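You operate a simulated robot arm through the tools that you are given. There is no shell and no other tool. Be economical: measure what you need, move in short steps, check, and stop when the job is done.

Carry out the task below with a simulated two-armed robot. There is one attempt and no reset: what you move stays moved.

JOB
Clear the jam and send the carton through with 60 mm tape ends.
Fine: stop once, guides to 32, start once, then switch off; leave the feed key.

The check looks at the end state, three seconds after you hand in, the way a careful person would. Anything else that was tipped, shoved, dropped, spilled or broken makes it a failure.

ROBOT AND FRAMES
Two 7-joint arms with two-finger parallel grippers on one trunk that stands fixed in place. Base frame: the origin is at the foot of the trunk, x ahead of it, y to its left, z up. Readings come in cm, rad, newtons and seconds.
The left shoulder is at [8, 13.1, 94.7], the right one opposite. With the tool pointing down near the work surface each hand reaches from about 32 to 84 cm from the base axis, measured 20 degrees to its own side. Payload 1.57 kg a hand.
The tool frame of a hand sits at the grasp point between the pads (the TCP): z along the fingers, y along the line on which they close. The tips reach 3 cm beyond it. The gripper opens to 11 cm. The fingers are 2.4 cm wide and 1.2 cm thick; the gripper's body (4.8 by 11.2 cm) begins 7.8 cm behind the TCP.
Orientation is told as [roll, pitch, yaw] about the base's x, y, z axes, in that order, counted from this pose: with the fingers straight down and closing along the base's y, the tool's x points along the base's -x, its y along +y and its z along -z.

CONTROLS
- The arms move only by the tool apply_moves. It takes "left_deltas", "right_deltas" or both (then of equal length, played together; a hand with none holds still); each is a list of rows, each an object (a shift or turn left out is 0, a gripper value left out holds the last) with "offset": the shift along the tool's x, y, z in cm, a list of three; "dr": the turn, a rotation vector about the tool's x, y, z in rad, a list of three; "jaw": the gripper command, from -1 (fully open) to 1 (shut), values between in proportion. In form: [{"offset": [x, y, z], "dr": [ax, ay, az], "jaw": jaw}, ...]. A call has 1 to 20 rows; each row is the pose to reach, as a shift and turn from the pose commanded when the call began, along the tool's axes at that moment. Rows are played at 5 a second. More than 5 cm and 0.15 rad between two rows, or a gripper value outside its range, and nothing of the call is played. Where a pose cannot be reached the arm comes as near as it can. A force on the tool above 40 N (or 10 N above the force at the start of the call, whichever is more), or a blocked arm, ends the call early, and 0.2 s more pass. Each finger travels about 10.8 cm/s and halts on what it meets, pressing with about 40 N; the grip force reading is that of the motor and also rises with nothing between the fingers. The clock runs only during rows and for 0.2 s after the last one: add rows that repeat a pose to give the fingers time. The reply holds the time, the measured pose of the TCP, the force on the tool along the base axes, the opening and the grip force, in the units named above and with some noise, with the torque about the TCP (base axes, N m) and any sound that the robot's microphone picked up, and new pictures: "pictures" is both (left out), scene, wrist or none (wrist: the cameras of the hands that moved).
- Cameras (640 x 400 px; columns grow to the right, rows downward): "scene" is now at [-4.83, -0.78, 143.07]; the picture's right is [-0.07, -1.00, 0.00], its down [-0.46, 0.03, -0.89] and it looks along [0.89, -0.06, -0.46] (base axes); focal length 239 px, centre (320, 200). "left" rides on the left gripper at [7, -1.6, -14.1] in its tool frame; the picture's right is [0.23, 0.97, 0.00], its down [-0.86, 0.20, -0.48] and it looks along [-0.47, 0.11, 0.88] (tool axes); focal length 222 px, centre (320, 200). "right" rides on the right gripper at [7, 1.6, -14.1] in its tool frame; the picture's right is [-0.23, 0.97, 0.00], its down [-0.86, -0.20, -0.48] and it looks along [-0.47, -0.11, 0.88] (tool axes); focal length 222 px, centre (320, 200). There is no depth. A picture from a camera that has moved, and an enlarged one, comes with that camera's place and axes in the base frame and with its lens.
- pan_tilt(pan, tilt): turns the head with the scene camera to pan (to the left, within 1.902 rad either way) and tilt (down, from -0.506 to 1.204), counted from straight ahead of the robot. It gives what a move gives, and a new picture of the scene camera.
- inspect(camera, box): a new picture of the part [left, top, right, bottom] of that camera's present view, enlarged. No time passes.
- hand_in(): hands the job in; it is judged then, once.

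Go step by step. Nothing tells you positions but the pictures and the camera data: compare them with the known pose of the tool, close in by small moves and look again before you grip or let go. The budget is 120 turns and 200 pictures, counting those below and the enlarged ones. Unless the task says otherwise, let go and move clear before handing in, and close with one line.

The tools are called as name(argument=value, ...) on one line, values as JSON. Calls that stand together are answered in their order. apply_moves: Moves the arms, as the interface text tells. Its arguments: {"type":"object","properties":{"left_deltas":{"type":"array"},"right_deltas":{"type":"array"},"pictures":{"type":"string","enum":["both","scene","wrist","none"]}},"required":[]} The other tools are called the same way: pan_tilt (pan, tilt) turns the head that bears the scene camera; inspect (camera, box) takes an enlarged picture of a part of a camera's view; hand_in () hands the job in.

At the start:

```text
time: 0.0
left_tool_pos: [52.37, 19.99, 130.28]
left_tcp_rot: [-0.001, 0.0, 0.001]
left_ft_force: [0.6, 0.2, 0.8]
left_torque: [-0.03, 0.0, 0.0]
left_gripper_width: 10.98
left_grasp_force: 0.1
right_tool_pos: [50.88, -22.88, 125.71]
right_tcp_rot: [0.0, 0.0, -0.001]
right_ft_force: [0.2, 0.3, 0.5]
right_torque: [0.01, 0.0, -0.01]
right_gripper_width: 10.99
right_grasp_force: 0.0
head pan, tilt: [-0.07, 0.478]
```

scene: 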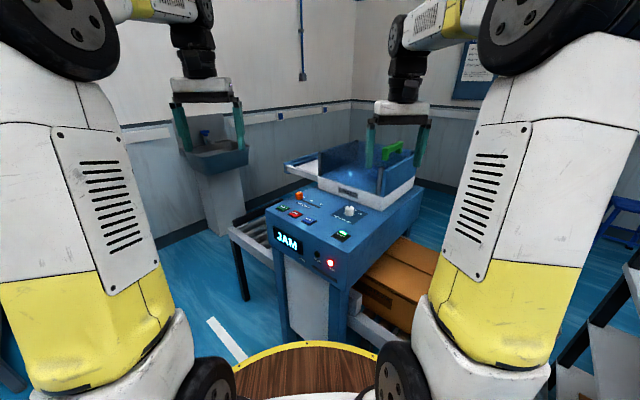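
right: 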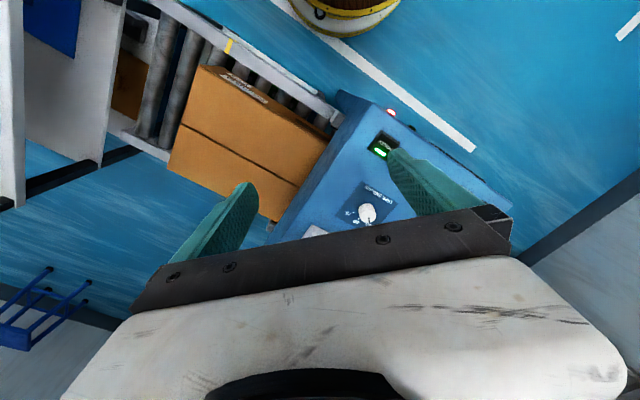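
left: 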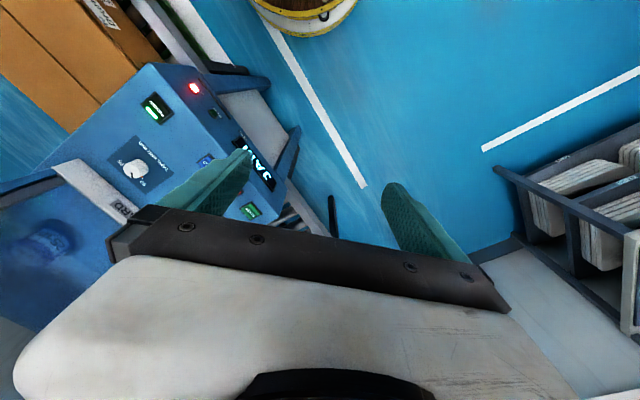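

I see a tape machine with a control panel showing JAM, knobs, and keys. I'll enlarge the panel to read its controls.

inspect(camera="scene", box=[220, 120, 440, 280])

inspect(camera="scene", box=[260, 180, 370, 275])

inspect(camera="left", box=[80, 60, 290, 230])

inspect(camera="right", box=[260, 80, 460, 250])

```text
2.50 times, centred on (330, 200) of scene
camera zoom: at [-4.83, -0.78, 143.07], right [-0.07, -1.0, 0.0], down [-0.46, 0.03, -0.89], along [0.89, -0.06, -0.46], focal length 598 px, centre (295, 200)
```

zoom: 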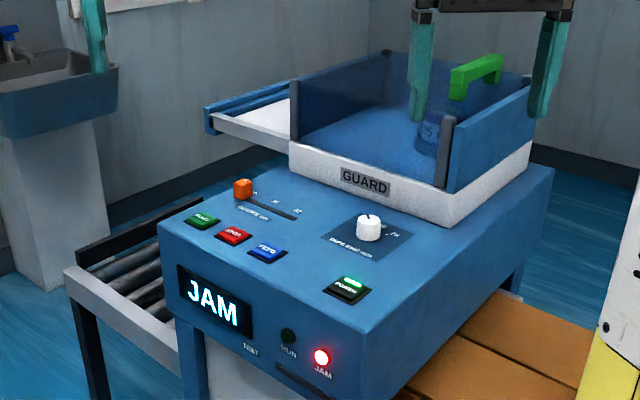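

```text
4.21 times, centred on (315, 228) of scene
camera zoom: at [-4.83, -0.78, 143.07], right [-0.07, -1.0, 0.0], down [-0.46, 0.03, -0.89], along [0.89, -0.06, -0.46], focal length 1006 px, centre (341, 84)
```

zoom: 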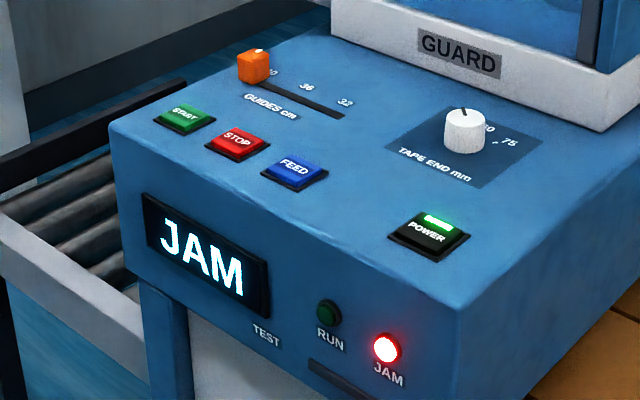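

```text
2.35 times, centred on (185, 145) of left
camera zoom: at [45.34, 18.39, 144.45], right [-0.23, 0.97, 0.0], down [0.86, 0.2, 0.48], along [0.47, 0.11, -0.88], focal length 523 px, centre (638, 329)
```

zoom: 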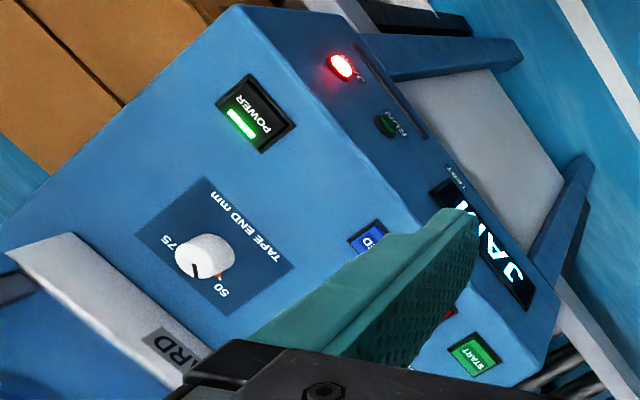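

```text
2.35 times, centred on (360, 165) of right
camera zoom: at [43.89, -21.16, 139.74], right [0.23, 0.97, 0.0], down [0.86, -0.2, 0.48], along [0.47, -0.11, -0.88], focal length 523 px, centre (226, 282)
```

zoom: 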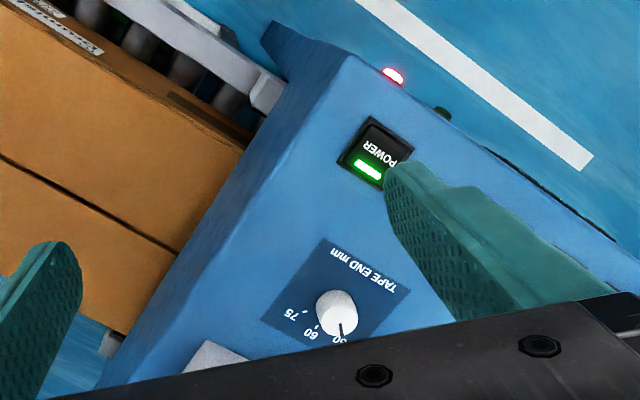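

The panel has START/STOP/FEED keys, a guides slide (40–36–32), a tape dial (50/60/75), and a power key. Next I look at the guard area and the rest of the scene.

inspect(camera="scene", box=[280, 125, 440, 225])

pan_tilt(pan=-0.25, tilt=0.75)

pan_tilt(pan=-0.9, tilt=0.7)

```text
4.00 times, centred on (360, 175) of scene
camera zoom: at [-4.83, -0.78, 143.07], right [-0.07, -1.0, 0.0], down [-0.46, 0.03, -0.89], along [0.89, -0.06, -0.46], focal length 956 px, centre (160, 300)
```

zoom: 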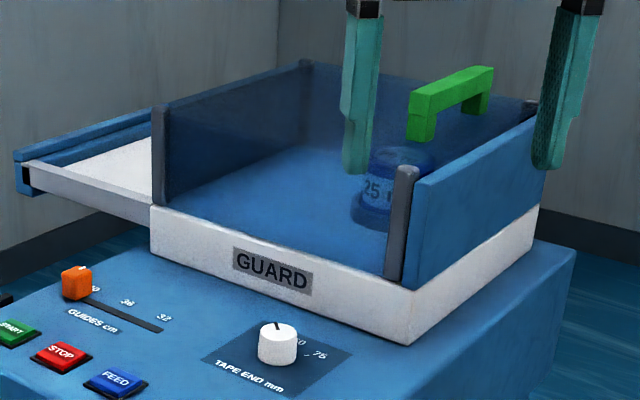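

```text
time: 0.8
left_tool_pos: [52.37, 20.05, 130.22]
left_tcp_rot: [-0.001, 0.001, -0.002]
left_ft_force: [-0.5, 0.4, -0.1]
left_torque: [-0.03, 0.01, 0.02]
left_gripper_width: 11.01
left_grasp_force: 0.1
right_tool_pos: [50.89, -22.76, 125.67]
right_tcp_rot: [-0.001, -0.001, 0.0]
right_ft_force: [0.1, -0.3, 0.3]
right_torque: [-0.02, -0.02, -0.01]
right_gripper_width: 11.01
right_grasp_force: 0.0
head pan, tilt: [-0.25, 0.75]
```

scene: 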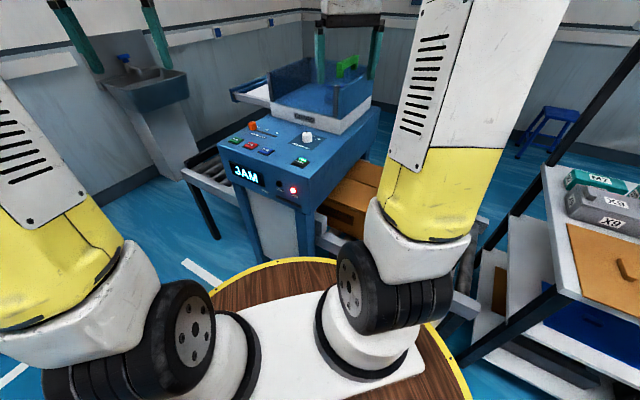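

```text
time: 1.8
left_tool_pos: [52.38, 19.94, 130.33]
left_tcp_rot: [0.001, -0.001, 0.0]
left_ft_force: [-0.1, -0.1, -0.4]
left_torque: [0.0, 0.0, 0.0]
left_gripper_width: 11.01
left_grasp_force: 0.1
right_tool_pos: [50.89, -22.8, 125.71]
right_tcp_rot: [0.0, 0.0, 0.001]
right_ft_force: [0.0, 0.4, 0.2]
right_torque: [-0.01, -0.01, 0.01]
right_gripper_width: 11.0
right_grasp_force: 0.2
head pan, tilt: [-0.901, 0.7]
```

scene: 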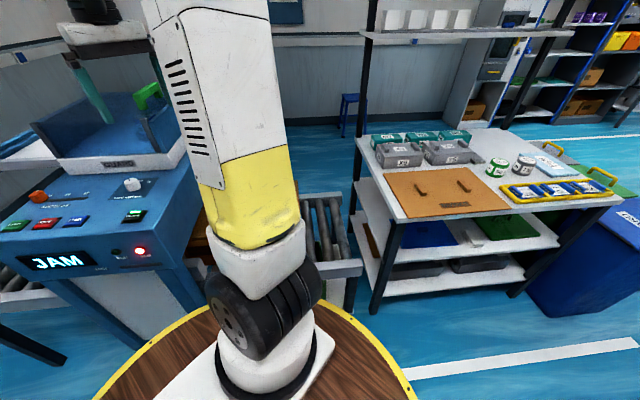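

By triangulation the panel top is near z≈97, and the panel is turned about 45°. I move the right hand aside and look at the guard and the wall notice.

apply_moves(right_deltas=[{"offset": [0, -5, 0]}, {"offset": [0, -10, 0]}, {"offset": [0, -15, 0]}, {"offset": [0, -20, 0]}], pictures="wrist")

pan_tilt(pan=-0.2, tilt=0.45)

inspect(camera="scene", box=[240, 110, 400, 210])

inspect(camera="scene", box=[380, 30, 480, 110])

```text
time: 2.8
left_tool_pos: [52.36, 20.02, 130.36]
left_tcp_rot: [-0.001, 0.0, -0.001]
left_ft_force: [-0.2, -0.2, -1.0]
left_torque: [-0.07, -0.01, 0.05]
left_gripper_width: 11.0
left_grasp_force: 0.0
right_tool_pos: [50.97, -42.97, 125.66]
right_tcp_rot: [0.0, 0.001, 0.001]
right_ft_force: [0.0, 0.7, 1.0]
right_torque: [-0.02, 0.01, 0.0]
right_gripper_width: 11.0
right_grasp_force: 0.1
head pan, tilt: [-0.901, 0.7]
camera right: at [43.92, -41.28, 139.79], right [0.23, 0.97, 0.0], down [0.86, -0.2, 0.48], along [0.47, -0.11, -0.88], focal length 222 px, centre (320, 200)
```

right: 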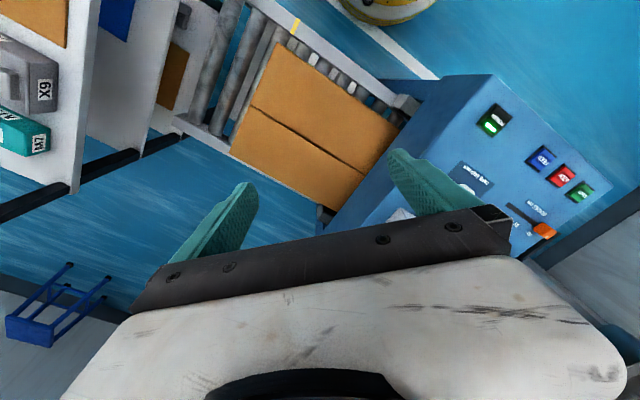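

```text
time: 3.9
left_tool_pos: [52.44, 19.99, 130.36]
left_tcp_rot: [-0.001, 0.0, -0.001]
left_ft_force: [-0.3, -0.1, -0.2]
left_torque: [0.0, -0.03, 0.03]
left_gripper_width: 10.99
left_grasp_force: 0.1
right_tool_pos: [50.89, -42.84, 125.69]
right_tcp_rot: [0.001, 0.002, 0.001]
right_ft_force: [-0.4, 0.2, 0.3]
right_torque: [0.01, -0.05, -0.02]
right_gripper_width: 11.02
right_grasp_force: 0.0
head pan, tilt: [-0.201, 0.45]
```

scene: 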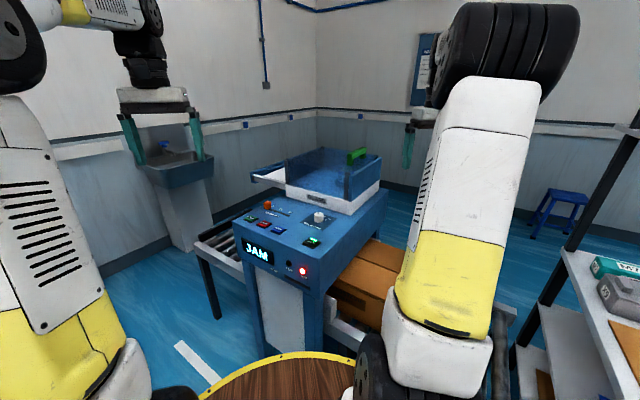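

```text
4.00 times, centred on (320, 160) of scene
camera zoom: at [-4.94, -1.99, 143.32], right [-0.2, -0.98, 0.0], down [-0.43, 0.09, -0.9], along [0.88, -0.18, -0.44], focal length 956 px, centre (320, 360)
```

zoom: 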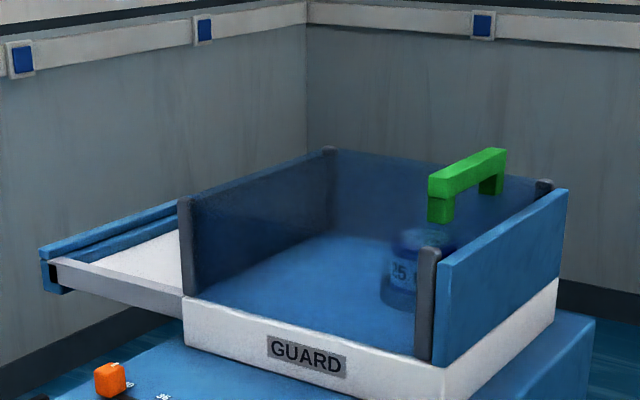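

```text
5.00 times, centred on (430, 70) of scene
camera zoom: at [-4.94, -1.99, 143.32], right [-0.2, -0.98, 0.0], down [-0.43, 0.09, -0.9], along [0.88, -0.18, -0.44], focal length 1195 px, centre (-230, 850)
```

zoom: 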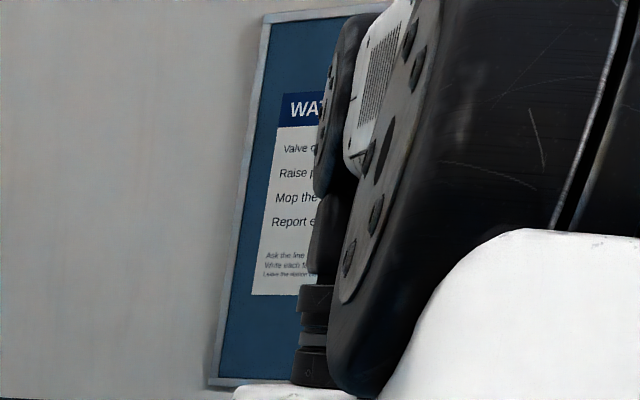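

The wall notice is about water, so it doesn't matter here. A cylinder marked "25" stands in the guard enclosure; I bring the right hand's camera above it for a look.

apply_moves(right_deltas=[{"offset": [-4, 0, -3]}, {"offset": [-8, 2, -6]}, {"offset": [-12, 5, -7]}, {"offset": [-16, 8, -7]}, {"offset": [-20, 11, -7]}, {"offset": [-24, 14, -7]}, {"offset": [-24, 14, -7]}], pictures="both")

inspect(camera="right", box=[160, 0, 560, 250])

```text
refused: row 2 steps farther than a row can; nothing moved
```

```text
1.60 times, centred on (360, 125) of right
camera zoom: at [43.9, -41.25, 139.79], right [0.23, 0.97, 0.0], down [0.86, -0.2, 0.48], along [0.47, -0.11, -0.88], focal length 355 px, centre (256, 320)
```

zoom: 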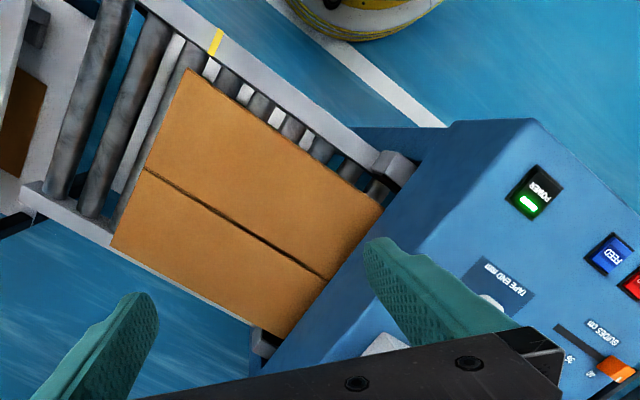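

One row was too long, so I repeat the move with shorter steps.

apply_moves(right_deltas=[{"offset": [-4, 0, -2]}, {"offset": [-7, 2, -5]}, {"offset": [-11, 4, -7]}, {"offset": [-15, 6.5, -7]}, {"offset": [-18.5, 9.5, -7]}, {"offset": [-22, 12.5, -7]}, {"offset": [-24, 15, -7]}, {"offset": [-24, 15, -7]}], pictures="both")

```text
time: 5.7
left_tool_pos: [52.44, 19.86, 130.27]
left_tcp_rot: [-0.001, 0.002, -0.001]
left_ft_force: [-0.6, 0.2, -0.1]
left_torque: [0.01, 0.04, 0.01]
left_gripper_width: 11.0
left_grasp_force: 0.0
right_tool_pos: [68.17, -27.79, 127.13]
right_tcp_rot: [0.001, 0.001, -0.001]
right_ft_force: [0.4, -0.7, 0.4]
right_torque: [0.0, 0.07, -0.02]
right_gripper_width: 11.01
right_grasp_force: 0.0
right hand out of reach, approached as far as the arm can: row 3, 4, 5, 6, 7, 8
head pan, tilt: [-0.201, 0.45]
camera right: at [61.07, -26.2, 141.28], right [0.23, 0.97, 0.0], down [0.86, -0.2, 0.48], along [0.47, -0.11, -0.88], focal length 222 px, centre (320, 200)
```

scene: 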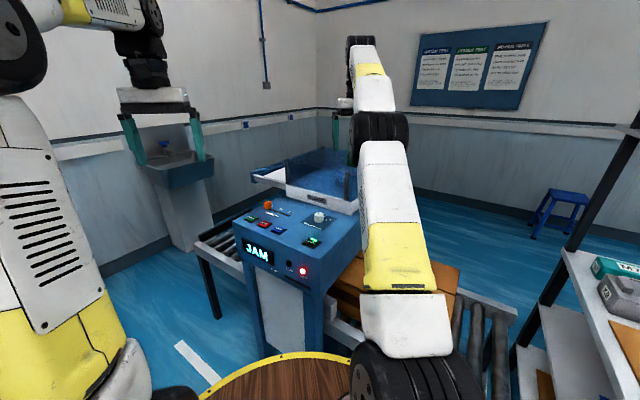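
right: 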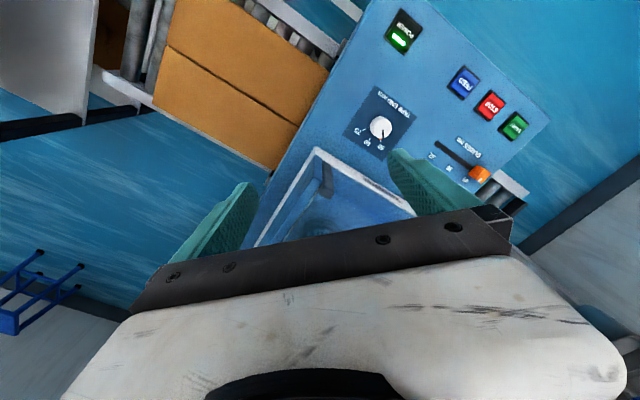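

The wall board is visible now, so I read its three notices and enlarge the guard as the wrist camera sees it.

inspect(camera="scene", box=[410, 40, 475, 95])

inspect(camera="scene", box=[470, 30, 540, 95])

inspect(camera="right", box=[240, 70, 540, 258])

```text
7.27 times, centred on (442, 68) of scene
camera zoom: at [-4.89, -1.98, 143.32], right [-0.2, -0.98, 0.0], down [-0.43, 0.09, -0.9], along [0.88, -0.18, -0.44], focal length 1738 px, centre (-571, 1164)
```

zoom: 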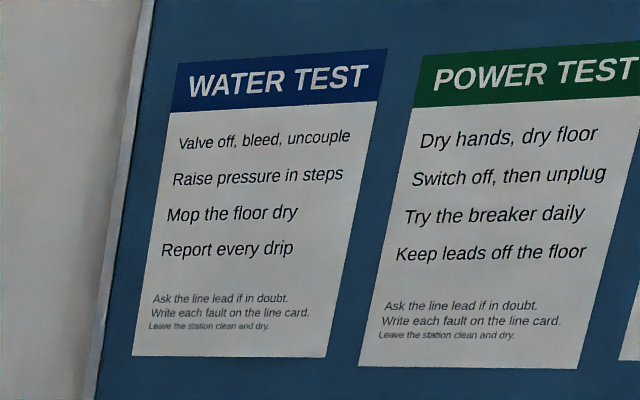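

```text
6.15 times, centred on (505, 62) of scene
camera zoom: at [-4.89, -1.98, 143.32], right [-0.2, -0.98, 0.0], down [-0.43, 0.09, -0.9], along [0.88, -0.18, -0.44], focal length 1471 px, centre (-818, 1046)
```

zoom: 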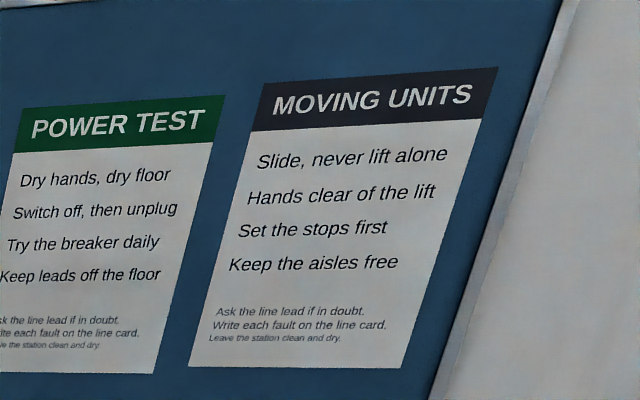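

```text
2.13 times, centred on (390, 164) of right
camera zoom: at [61.07, -26.2, 141.28], right [0.23, 0.97, 0.0], down [0.86, -0.2, 0.48], along [0.47, -0.11, -0.88], focal length 473 px, centre (171, 277)
```

zoom: 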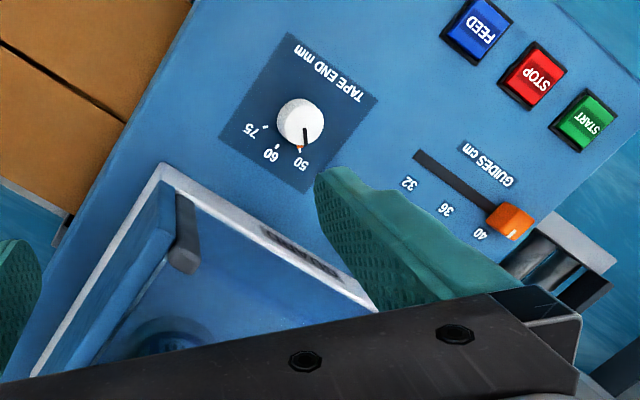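

The knob points at 50 and needs a clockwise turn (seen from above) to 60. I withdraw the right hand and bring in the left hand, tilted, to see the guard and how it opens.

apply_moves(right_deltas=[{"offset": [4, -3, 0]}, {"offset": [8, -6, 0]}, {"offset": [12, -9, 0]}, {"offset": [16, -12, 0]}, {"offset": [20, -15, 0]}, {"offset": [20, -15, 0]}, {"offset": [20, -15, 0]}, {"offset": [20, -15, 0]}], left_deltas=[{"offset": [0, -4, 0], "dr": [0, 0, 0.14]}, {"offset": [0, -8, 0], "dr": [0, 0, 0.28]}, {"offset": [0, -12, 0], "dr": [0, 0, 0.42]}, {"offset": [0, -16, 0], "dr": [0, 0, 0.56]}, {"offset": [-2, -20, 0], "dr": [0, 0, 0.7]}, {"offset": [-5, -20, 0], "dr": [0, 0, 0.7]}, {"offset": [-8, -20, 0], "dr": [0, 0, 0.7]}, {"offset": [-8, -20, 0], "dr": [0, 0, 0.7]}], pictures="both")

```text
time: 7.5
left_tool_pos: [60.46, -0.07, 130.28]
left_tcp_rot: [0.0, -0.001, -0.7]
left_ft_force: [0.0, 0.2, 0.3]
left_torque: [0.0, -0.02, -0.02]
left_gripper_width: 11.01
left_grasp_force: 0.1
right_tool_pos: [48.02, -43.02, 127.24]
right_tcp_rot: [0.001, -0.001, 0.001]
right_ft_force: [0.5, 0.4, -0.1]
right_torque: [0.0, 0.0, 0.01]
right_gripper_width: 11.02
right_grasp_force: 0.0
head pan, tilt: [-0.201, 0.45]
camera right: at [41.0, -41.3, 141.32], right [0.23, 0.97, 0.0], down [0.86, -0.2, 0.48], along [0.47, -0.11, -0.88], focal length 222 px, centre (320, 200)
camera left: at [54.01, 3.21, 144.45], right [0.45, 0.89, 0.0], down [0.78, -0.4, 0.48], along [0.43, -0.22, -0.88], focal length 222 px, centre (320, 200)
```

scene: 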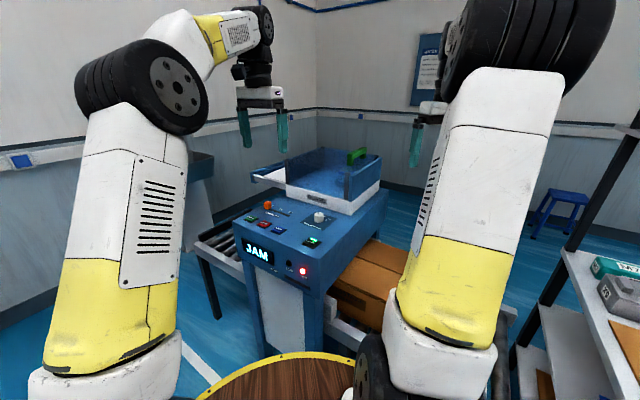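
right: 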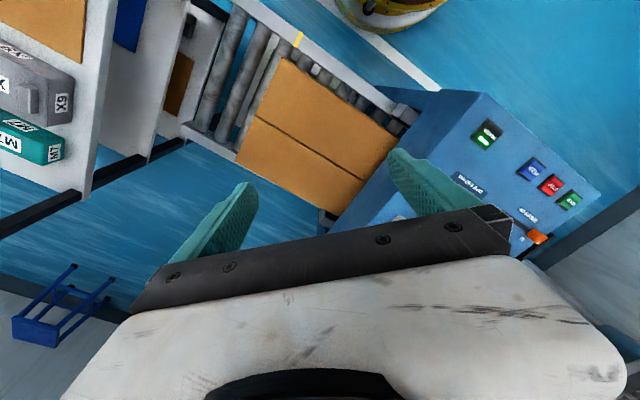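
left: 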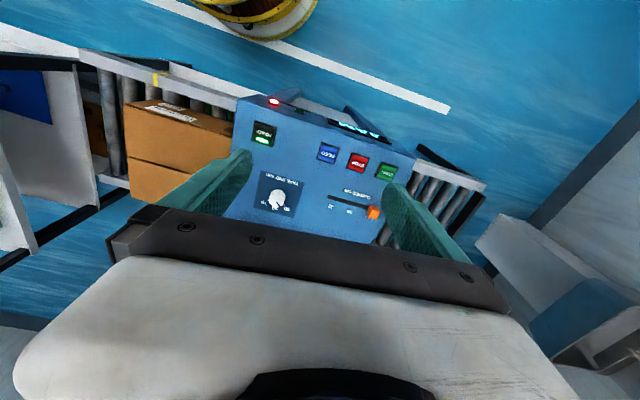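

The gripper hides whatever lies beyond it, so the scene camera is the better eye here. I enlarge the guard in parts.

inspect(camera="scene", box=[330, 140, 390, 210])

inspect(camera="scene", box=[245, 145, 325, 205])

inspect(camera="scene", box=[280, 235, 380, 330])

```text
5.71 times, centred on (360, 175) of scene
camera zoom: at [-4.93, -1.99, 143.32], right [-0.2, -0.98, 0.0], down [-0.43, 0.09, -0.9], along [0.88, -0.18, -0.44], focal length 1366 px, centre (91, 343)
```

zoom: 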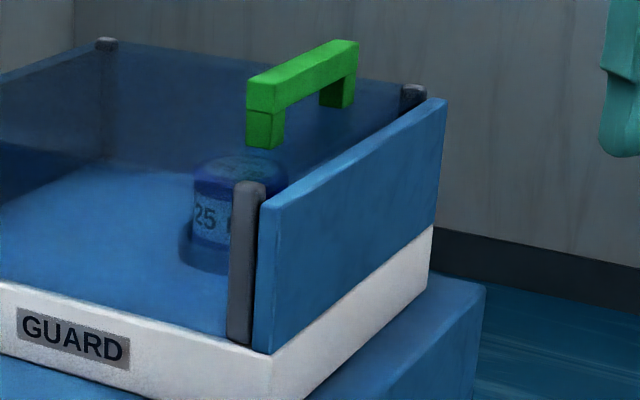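

```text
6.67 times, centred on (285, 175) of scene
camera zoom: at [-4.93, -1.99, 143.32], right [-0.2, -0.98, 0.0], down [-0.43, 0.09, -0.9], along [0.88, -0.18, -0.44], focal length 1594 px, centre (553, 367)
```

zoom: 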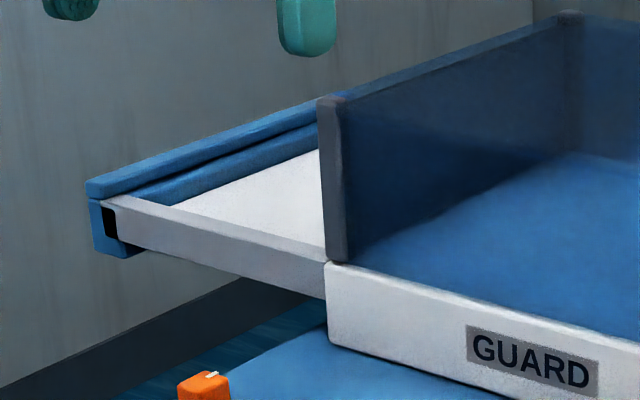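

```text
4.21 times, centred on (330, 282) of scene
camera zoom: at [-4.93, -1.99, 143.32], right [-0.2, -0.98, 0.0], down [-0.43, 0.09, -0.9], along [0.88, -0.18, -0.44], focal length 1006 px, centre (278, -147)
```

zoom: 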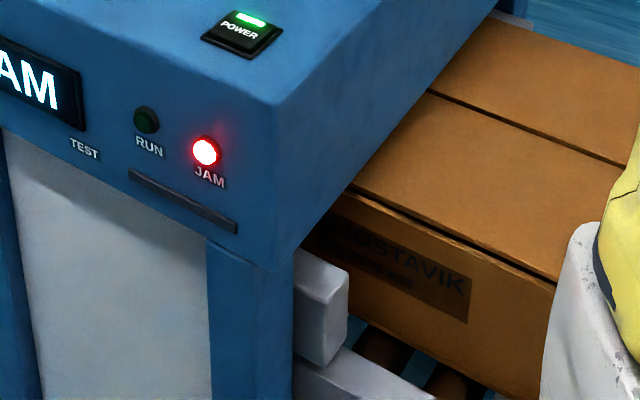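

The guard looks like a posted glass box with a lid carrying the green handle; I want a side view to tell how it opens. I turn the left hand so that its camera looks toward −y across the guard.

apply_moves(left_deltas=[{"offset": [0.3, 1, 0], "dr": [0, 0, -0.14]}, {"offset": [0.6, 2, 0], "dr": [0, 0, -0.28]}, {"offset": [0.9, 3, 0], "dr": [0, 0, -0.42]}, {"offset": [1.2, 4, 0], "dr": [0, 0, -0.56]}, {"offset": [1.5, 5, 0], "dr": [0, 0, -0.7]}, {"offset": [1.8, 6, 0], "dr": [0, 0, -0.84]}, {"offset": [2.1, 7, 0], "dr": [0, 0, -0.98]}, {"offset": [2.4, 8, 0], "dr": [0, 0, -1.12]}, {"offset": [2.7, 9, 0], "dr": [0, 0, -1.26]}, {"offset": [3, 10, 0], "dr": [0, 0, -1.4]}, {"offset": [3.3, 11, 0], "dr": [0, 0, -1.54]}, {"offset": [3.6, 12, 0], "dr": [0, 0, -1.68]}, {"offset": [3.9, 12.3, 0], "dr": [0, 0, -1.82]}, {"offset": [3.9, 12.3, 0], "dr": [0, 0, -1.96]}, {"offset": [3.9, 12.3, 0], "dr": [0, 0, -2.1]}, {"offset": [3.9, 12.3, 0], "dr": [0, 0, -2.24]}, {"offset": [3.9, 12.3, 0], "dr": [0, 0, -2.27]}], pictures="wrist")

apply_moves(left_deltas=[{"dr": [0, 0.14, 0]}, {"dr": [0, 0.28, 0]}, {"dr": [0, 0.42, 0]}, {"dr": [0, 0.56, 0]}, {"offset": [0, 4, 0], "dr": [0, 0.6, 0]}, {"offset": [0, 8, 0], "dr": [0, 0.6, 0]}, {"offset": [0, 8, 0], "dr": [0, 0.6, 0]}], pictures="wrist")

```text
time: 11.1
left_tool_pos: [65.39, 11.92, 130.36]
left_tcp_rot: [0.001, -0.001, 1.572]
left_ft_force: [-0.5, 0.6, 0.6]
left_torque: [0.0, 0.0, -0.02]
left_gripper_width: 11.0
left_grasp_force: 0.1
right_tool_pos: [48.0, -42.86, 127.17]
right_tcp_rot: [0.001, -0.001, -0.001]
right_ft_force: [0.0, 0.4, 0.8]
right_torque: [0.0, -0.02, 0.0]
right_gripper_width: 11.0
right_grasp_force: 0.0
head pan, tilt: [-0.201, 0.45]
camera left: at [66.93, 4.92, 144.43], right [-0.97, -0.23, 0.0], down [-0.2, 0.86, 0.48], along [-0.11, 0.47, -0.88], focal length 222 px, centre (320, 200)
```

left: 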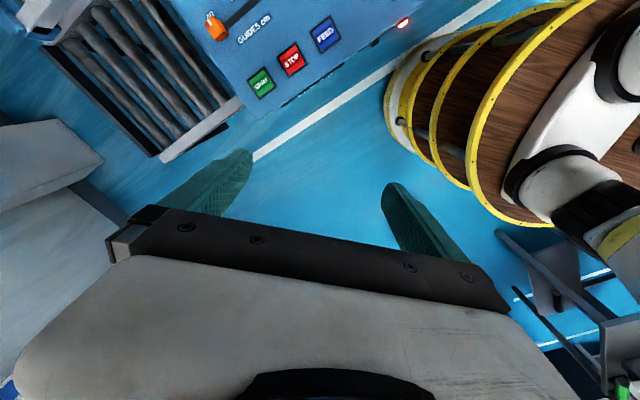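

```text
time: 12.7
left_tool_pos: [57.3, 11.95, 130.46]
left_tcp_rot: [-0.002, 0.6, 1.569]
left_ft_force: [-0.4, 0.0, -0.9]
left_torque: [0.01, 0.01, 0.01]
left_gripper_width: 11.04
left_grasp_force: 0.1
right_tool_pos: [48.05, -42.8, 127.21]
right_tcp_rot: [-0.001, 0.001, 0.0]
right_ft_force: [0.8, 0.6, -0.7]
right_torque: [0.01, -0.02, 0.01]
right_gripper_width: 10.97
right_grasp_force: 0.0
head pan, tilt: [-0.201, 0.45]
camera left: at [58.83, 14.17, 145.99], right [-0.97, -0.19, 0.13], down [-0.2, 0.98, -0.09], along [-0.11, -0.11, -0.99], focal length 222 px, centre (320, 200)
```

left: 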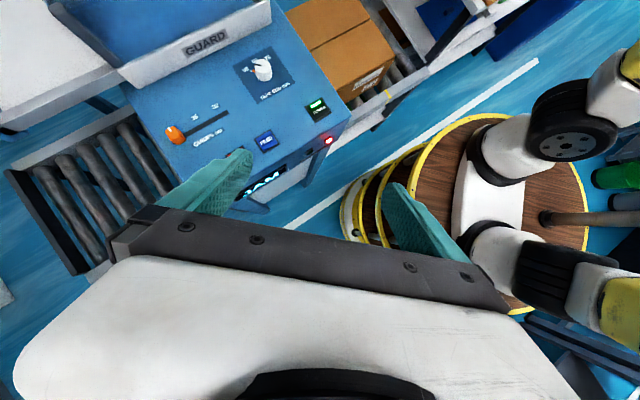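

This view works. I move further forward and tilt a bit more to bring the whole guard into frame.

apply_moves(left_deltas=[{"offset": [0, -4, 0], "dr": [0, 0.14, 0]}, {"offset": [0, -8, 0], "dr": [0, 0.28, 0]}, {"offset": [0, -12, 0], "dr": [0, 0.4, 0]}, {"offset": [0, -12, 0], "dr": [0, 0.4, 0]}], pictures="wrist")

inspect(camera="left", box=[0, 0, 400, 250])

```text
time: 13.7
left_tool_pos: [69.3, 12.03, 130.28]
left_tcp_rot: [0.0, 1.0, 1.57]
left_ft_force: [-0.1, 0.1, -0.8]
left_torque: [-0.01, 0.02, -0.03]
left_gripper_width: 10.99
left_grasp_force: 0.0
right_tool_pos: [48.07, -42.9, 127.14]
right_tcp_rot: [0.0, 0.001, 0.0]
right_ft_force: [-0.3, 0.2, 0.2]
right_torque: [0.01, 0.01, 0.01]
right_gripper_width: 11.01
right_grasp_force: 0.0
head pan, tilt: [-0.201, 0.45]
camera left: at [70.86, 20.15, 143.8], right [-0.97, -0.12, 0.19], down [-0.2, 0.86, -0.46], along [-0.11, -0.49, -0.87], focal length 222 px, centre (320, 200)
```

left: 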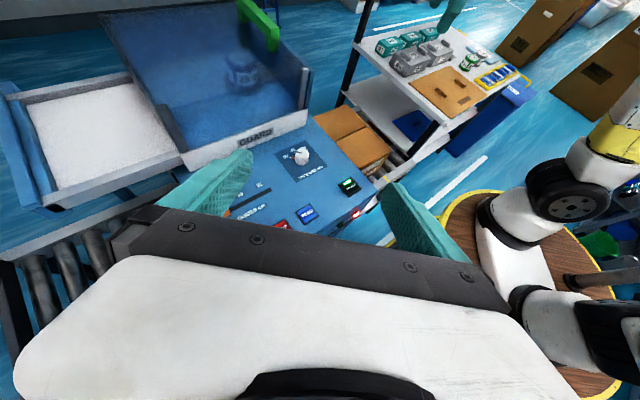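

```text
1.60 times, centred on (200, 125) of left
camera zoom: at [70.86, 20.15, 143.8], right [-0.97, -0.12, 0.19], down [-0.2, 0.86, -0.46], along [-0.11, -0.49, -0.87], focal length 355 px, centre (512, 320)
```

zoom: 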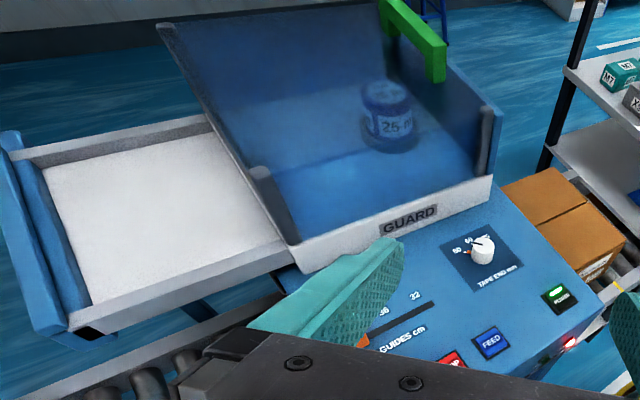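

Now I see it: the glass cover seems to run on rails over to the empty white tray at left. I enlarge the inside of the guard.

inspect(camera="left", box=[190, 0, 320, 100])

inspect(camera="left", box=[90, 0, 220, 150])

```text
4.00 times, centred on (255, 50) of left
camera zoom: at [70.86, 20.15, 143.8], right [-0.97, -0.12, 0.19], down [-0.2, 0.86, -0.46], along [-0.11, -0.49, -0.87], focal length 888 px, centre (580, 800)
```

zoom: 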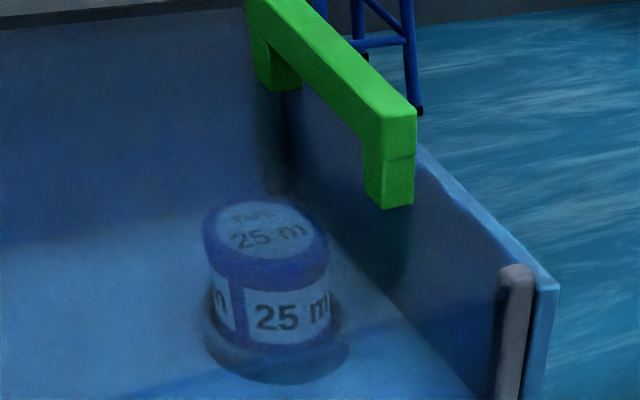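

```text
2.67 times, centred on (155, 75) of left
camera zoom: at [70.86, 20.15, 143.8], right [-0.97, -0.12, 0.19], down [-0.2, 0.86, -0.46], along [-0.11, -0.49, -0.87], focal length 592 px, centre (760, 533)
```

zoom: 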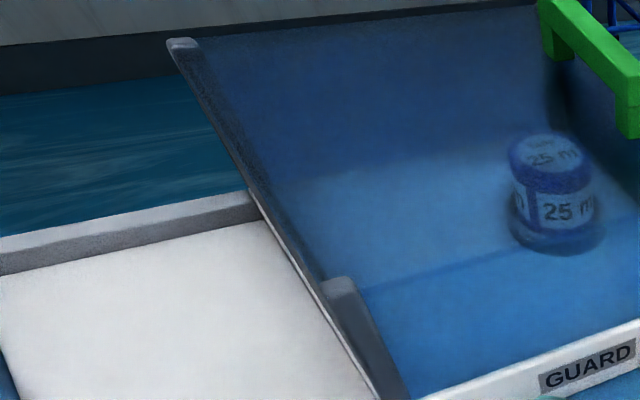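

The guard only encloses a tape roll marked 25 m, with nothing loose in it, so I leave it shut. The guides stand at 40, too wide, and the job says STOP, then guides. I bring the left hand back upright and square to the panel.

apply_moves(left_deltas=[{"dr": [0, -0.14, 0]}, {"dr": [0, -0.28, 0]}, {"dr": [0, -0.42, 0]}, {"dr": [0, -0.56, 0]}, {"dr": [0, -0.7, 0]}, {"dr": [0, -0.84, 0]}, {"dr": [0, -0.98, 0]}, {"dr": [0, -1.0, 0], "jaw": 1}, {"dr": [0, -1.0, 0], "jaw": 1}], pictures="none")

apply_moves(left_deltas=[{"dr": [0, 0, 0.14]}, {"dr": [0, 0, 0.28]}, {"dr": [0, 0, 0.42]}, {"dr": [0, 0, 0.56]}, {"dr": [0, 0, 0.7]}, {"dr": [0, 0, 0.84]}, {"dr": [0, 0, 0.98]}, {"dr": [0, 0, 1.12]}, {"dr": [0, 0, 1.26]}, {"dr": [0, 0, 1.4]}, {"dr": [0, 0, 1.54]}, {"dr": [0, 0, 1.68]}, {"dr": [0, 0, 1.82]}, {"dr": [0, 0, 1.96]}, {"dr": [0, 0, 2.1]}, {"dr": [0, 0, 2.24]}, {"dr": [0, 0, 2.355]}, {"dr": [0, 0, 2.355]}], pictures="wrist")

```text
time: 15.7
left_tool_pos: [67.68, 11.29, 129.62]
left_tcp_rot: [-0.004, 0.113, 1.571]
left_ft_force: [0.6, -0.5, 1.1]
left_torque: [-0.01, 0.02, -0.02]
left_gripper_width: 0.0
left_grasp_force: 10.4
left hand out of reach, approached as far as the arm can: row 4, 5, 6, 7, 8, 9
right_tool_pos: [48.09, -42.93, 127.2]
right_tcp_rot: [-0.001, 0.002, 0.0]
right_ft_force: [0.2, -0.4, 0.0]
right_torque: [-0.01, 0.02, -0.01]
right_gripper_width: 11.0
right_grasp_force: 0.0
head pan, tilt: [-0.201, 0.45]
```

```text
time: 19.5
left_tool_pos: [67.78, 11.3, 129.76]
left_tcp_rot: [-0.079, -0.084, -0.783]
left_ft_force: [1.0, -0.3, -0.8]
left_torque: [0.0, -0.01, 0.0]
left_gripper_width: 0.0
left_grasp_force: 21.3
right_tool_pos: [48.06, -42.9, 127.14]
right_tcp_rot: [0.0, -0.001, 0.001]
right_ft_force: [-0.3, -0.9, -0.5]
right_torque: [0.0, -0.02, 0.0]
right_gripper_width: 11.01
right_grasp_force: 0.2
head pan, tilt: [-0.201, 0.45]
camera left: at [61.53, 16.73, 143.14], right [0.53, 0.84, -0.09], down [0.74, -0.41, 0.53], along [0.41, -0.35, -0.84], focal length 222 px, centre (320, 200)
```

left: 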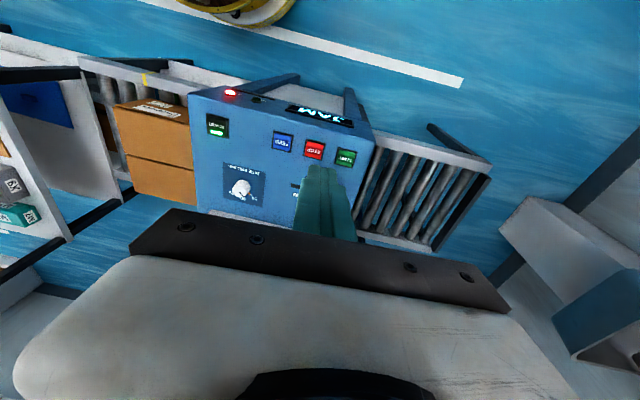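

The STOP key is at about (72.7, 3.4, 97.5). I lower the closed left fingers to hover over it.

apply_moves(left_deltas=[{"offset": [-1, -0.5, 4.5]}, {"offset": [-3, -1.3, 8.5]}, {"offset": [-5, -2, 12]}, {"offset": [-7, -3, 16]}, {"offset": [-8.5, -3.6, 20]}, {"offset": [-8.5, -3.6, 23]}, {"offset": [-8.5, -3.6, 23]}, {"offset": [-8.5, -3.6, 23]}], pictures="both")

inspect(camera="left", box=[220, 90, 420, 215])

inspect(camera="scene", box=[220, 170, 340, 245])

```text
time: 21.3
left_tool_pos: [71.33, 0.28, 107.66]
left_tcp_rot: [-0.079, -0.083, -0.782]
left_ft_force: [-0.2, 0.4, 0.1]
left_torque: [0.0, -0.02, 0.06]
left_gripper_width: 0.01
left_grasp_force: 20.9
right_tool_pos: [48.05, -42.87, 127.32]
right_tcp_rot: [0.0, 0.0, -0.002]
right_ft_force: [0.4, -0.4, -0.5]
right_torque: [-0.02, 0.01, -0.01]
right_gripper_width: 10.99
right_grasp_force: 0.0
head pan, tilt: [-0.201, 0.45]
camera left: at [65.2, 5.63, 121.29], right [0.53, 0.84, -0.09], down [0.74, -0.41, 0.53], along [0.41, -0.35, -0.84], focal length 222 px, centre (320, 200)
```

scene: 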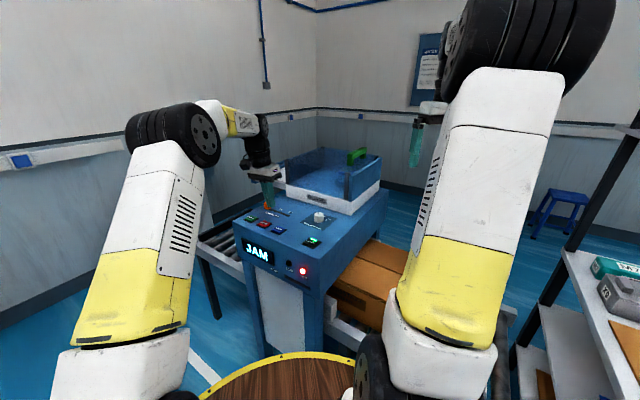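
left: 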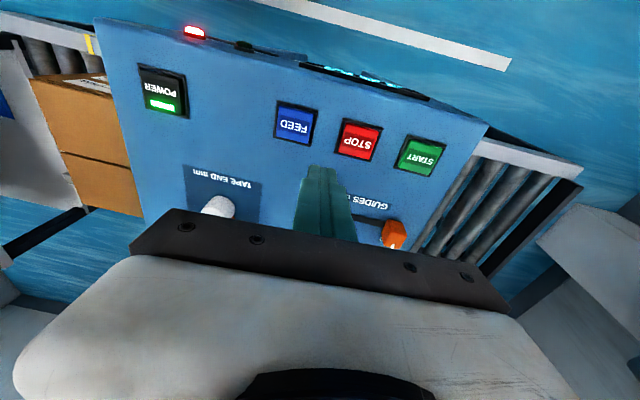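

```text
3.20 times, centred on (320, 152) of left
camera zoom: at [65.2, 5.63, 121.29], right [0.53, 0.84, -0.09], down [0.74, -0.41, 0.53], along [0.41, -0.35, -0.84], focal length 711 px, centre (320, 352)
```

zoom: 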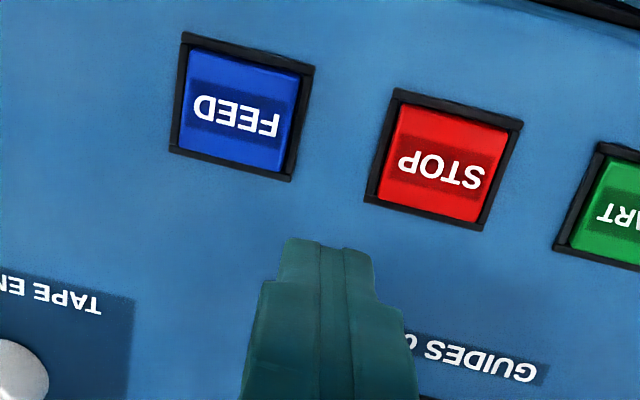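

```text
5.33 times, centred on (280, 208) of scene
camera zoom: at [-4.93, -1.98, 143.32], right [-0.2, -0.98, 0.0], down [-0.43, 0.09, -0.9], along [0.88, -0.18, -0.44], focal length 1275 px, centre (533, 160)
```

zoom: 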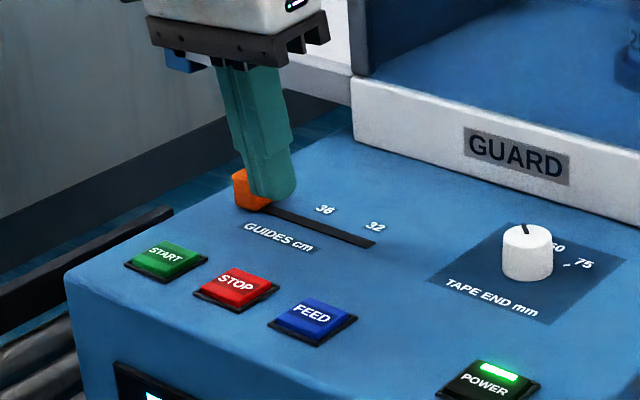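

STOP is at (72.4, 3.3) and the tool is slightly tilted. I straighten it and centre it above STOP.

apply_moves(left_deltas=[{"offset": [0.8, 1.6, 0], "dr": [-0.037, 0.042, 0]}, {"offset": [1.6, 3.17, 1.5], "dr": [-0.074, 0.083, 0]}, {"offset": [1.6, 3.17, 3.3], "dr": [-0.074, 0.083, 0]}, {"offset": [1.6, 3.17, 3.3], "dr": [-0.074, 0.083, 0]}], pictures="none")

inspect(camera="left", box=[220, 90, 420, 215])

inspect(camera="scene", box=[220, 170, 340, 245])

```text
time: 22.3
left_tool_pos: [72.52, 3.4, 104.13]
left_tcp_rot: [-0.004, 0.001, -0.786]
left_ft_force: [-0.5, 0.3, 0.0]
left_torque: [0.06, -0.01, -0.01]
left_gripper_width: 0.0
left_grasp_force: 21.3
right_tool_pos: [48.14, -43.03, 127.27]
right_tcp_rot: [0.0, 0.0, 0.0]
right_ft_force: [-0.1, 0.5, 0.5]
right_torque: [0.02, -0.05, 0.05]
right_gripper_width: 11.02
right_grasp_force: 0.1
head pan, tilt: [-0.201, 0.45]
```

```text
3.20 times, centred on (320, 152) of left
camera zoom: at [66.35, 7.11, 118.19], right [0.53, 0.85, 0.0], down [0.75, -0.46, 0.48], along [0.4, -0.25, -0.88], focal length 711 px, centre (320, 352)
```

zoom: 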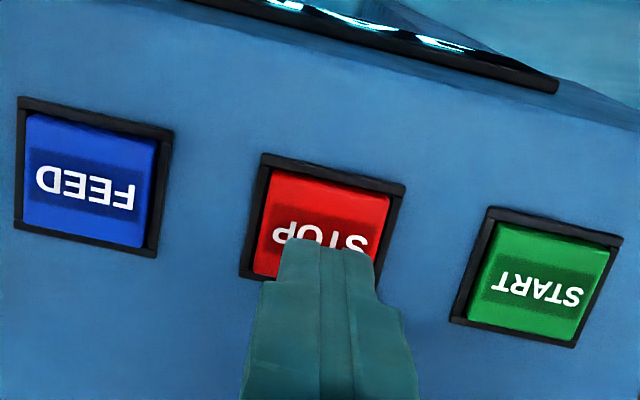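

```text
5.33 times, centred on (280, 208) of scene
camera zoom: at [-4.93, -1.98, 143.32], right [-0.2, -0.98, 0.0], down [-0.43, 0.09, -0.9], along [0.88, -0.18, -0.44], focal length 1275 px, centre (533, 160)
```

zoom: 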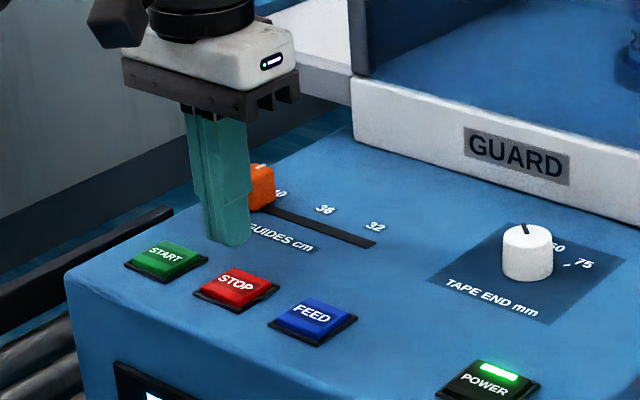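

The fingers are 0.7 cm behind the key's centre. I shift them and come down near the key.

apply_moves(left_deltas=[{"offset": [0.7, 0, 0]}, {"offset": [0.7, 0, 1.2]}, {"offset": [0.7, 0, 2.0]}, {"offset": [0.7, 0, 2.4]}, {"offset": [0.7, 0, 2.4]}], pictures="none")

inspect(camera="left", box=[220, 90, 420, 215])

inspect(camera="scene", box=[230, 190, 310, 240])

```text
time: 23.5
left_tool_pos: [71.89, 3.73, 101.52]
left_tcp_rot: [-0.005, 0.0, -0.786]
left_ft_force: [0.8, 0.4, 0.0]
left_torque: [0.0, 0.02, 0.05]
left_gripper_width: 0.0
left_grasp_force: 21.5
right_tool_pos: [48.01, -42.96, 127.23]
right_tcp_rot: [0.0, 0.001, 0.0]
right_ft_force: [-1.1, 0.7, 0.6]
right_torque: [0.01, 0.01, 0.02]
right_gripper_width: 10.99
right_grasp_force: 0.1
head pan, tilt: [-0.201, 0.45]
```

```text
3.20 times, centred on (320, 152) of left
camera zoom: at [65.83, 7.57, 115.76], right [0.53, 0.85, 0.0], down [0.75, -0.46, 0.48], along [0.4, -0.25, -0.88], focal length 711 px, centre (320, 352)
```

zoom: 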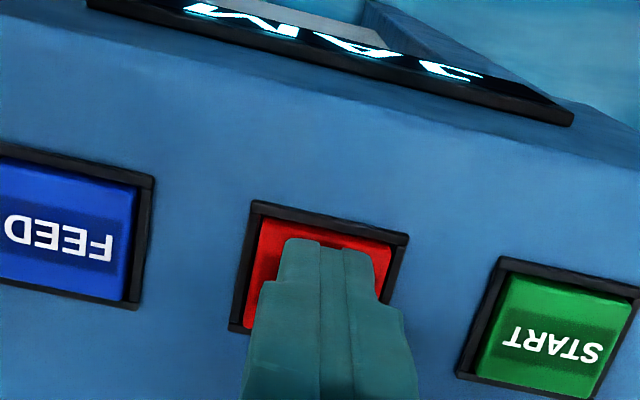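

```text
8.00 times, centred on (270, 215) of scene
camera zoom: at [-4.93, -1.98, 143.32], right [-0.2, -0.98, 0.0], down [-0.43, 0.09, -0.9], along [0.88, -0.18, -0.44], focal length 1912 px, centre (720, 80)
```

zoom: 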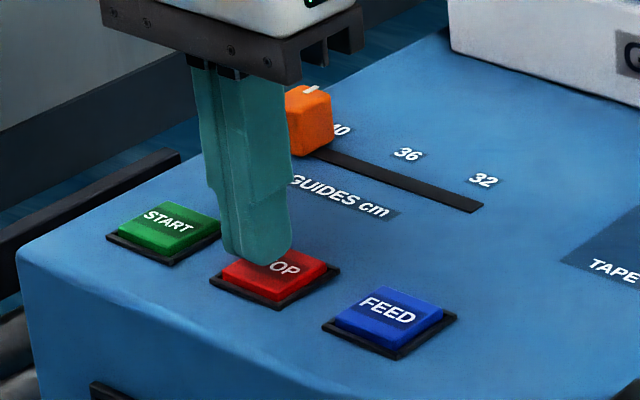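

It is centred on STOP. I press in small steps and lift off again in the same call.

apply_moves(left_deltas=[{"offset": [0, 0, 0.4]}, {"offset": [0, 0, 0.6]}, {"offset": [0, 0, 0.8]}, {"offset": [0, 0, 1.0]}, {"offset": [0, 0, 1.15]}], pictures="scene")

```text
time: 24.7
left_tool_pos: [71.91, 3.76, 100.6]
left_tcp_rot: [-0.004, 0.0, -0.785]
left_ft_force: [1.2, 0.0, 2.8]
left_torque: [-0.02, -0.03, -0.02]
left_gripper_width: 0.0
left_grasp_force: 21.6
right_tool_pos: [47.89, -42.98, 127.18]
right_tcp_rot: [0.0, 0.001, -0.001]
right_ft_force: [0.2, 0.0, 0.3]
right_torque: [-0.01, 0.02, 0.01]
right_gripper_width: 11.02
right_grasp_force: 0.1
head pan, tilt: [-0.201, 0.45]
heard: click
```

scene: 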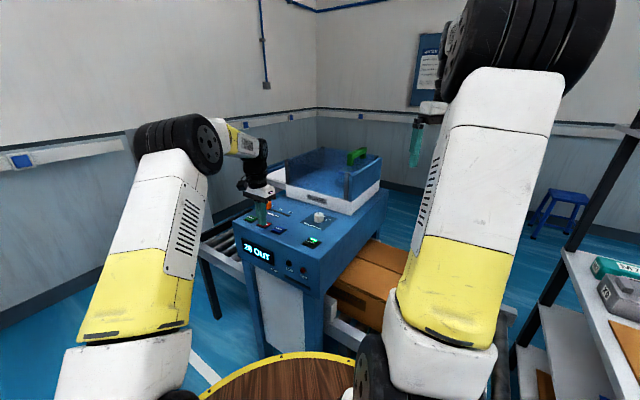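

I heard a click and the display has changed. I lift off and read it.

apply_moves(left_deltas=[{"offset": [0, 0, -2]}, {"offset": [0, 0, -6]}, {"offset": [0, 0, -6]}], pictures="none")

inspect(camera="scene", box=[225, 190, 345, 285])

inspect(camera="left", box=[160, 60, 480, 260])

```text
time: 25.5
left_tool_pos: [71.96, 3.7, 106.36]
left_tcp_rot: [-0.006, -0.001, -0.787]
left_ft_force: [0.1, -0.5, -0.2]
left_torque: [0.02, 0.02, 0.02]
left_gripper_width: 0.01
left_grasp_force: 20.7
right_tool_pos: [48.03, -42.95, 127.27]
right_tcp_rot: [0.001, 0.0, 0.001]
right_ft_force: [-0.3, 1.8, -0.8]
right_torque: [0.0, 0.01, -0.03]
right_gripper_width: 11.0
right_grasp_force: 0.1
head pan, tilt: [-0.201, 0.45]
```

```text
4.21 times, centred on (285, 238) of scene
camera zoom: at [-4.93, -1.98, 143.32], right [-0.2, -0.98, 0.0], down [-0.43, 0.09, -0.9], along [0.88, -0.18, -0.44], focal length 1006 px, centre (467, 42)
```

zoom: 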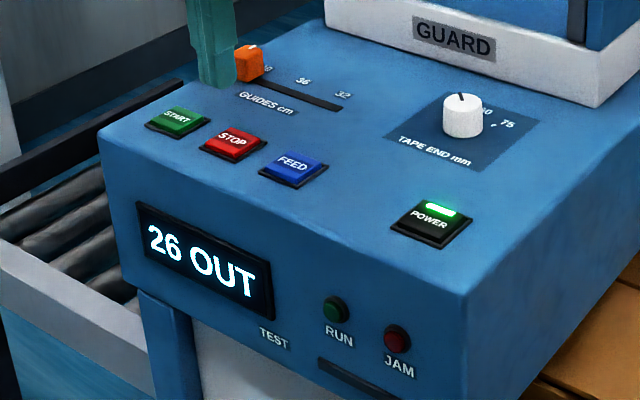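

```text
2.00 times, centred on (320, 160) of left
camera zoom: at [65.84, 7.54, 120.58], right [0.53, 0.85, 0.0], down [0.75, -0.46, 0.48], along [0.4, -0.25, -0.88], focal length 444 px, centre (320, 280)
```

zoom: 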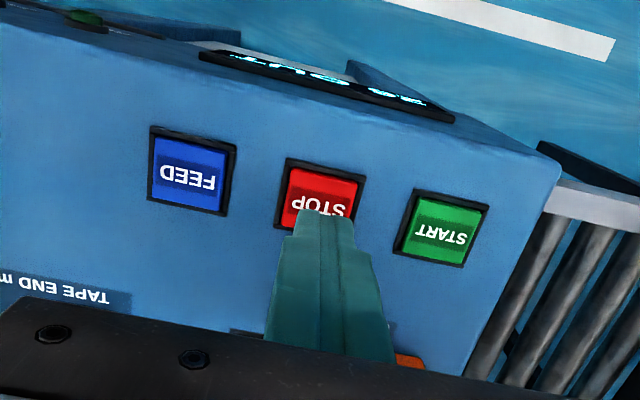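

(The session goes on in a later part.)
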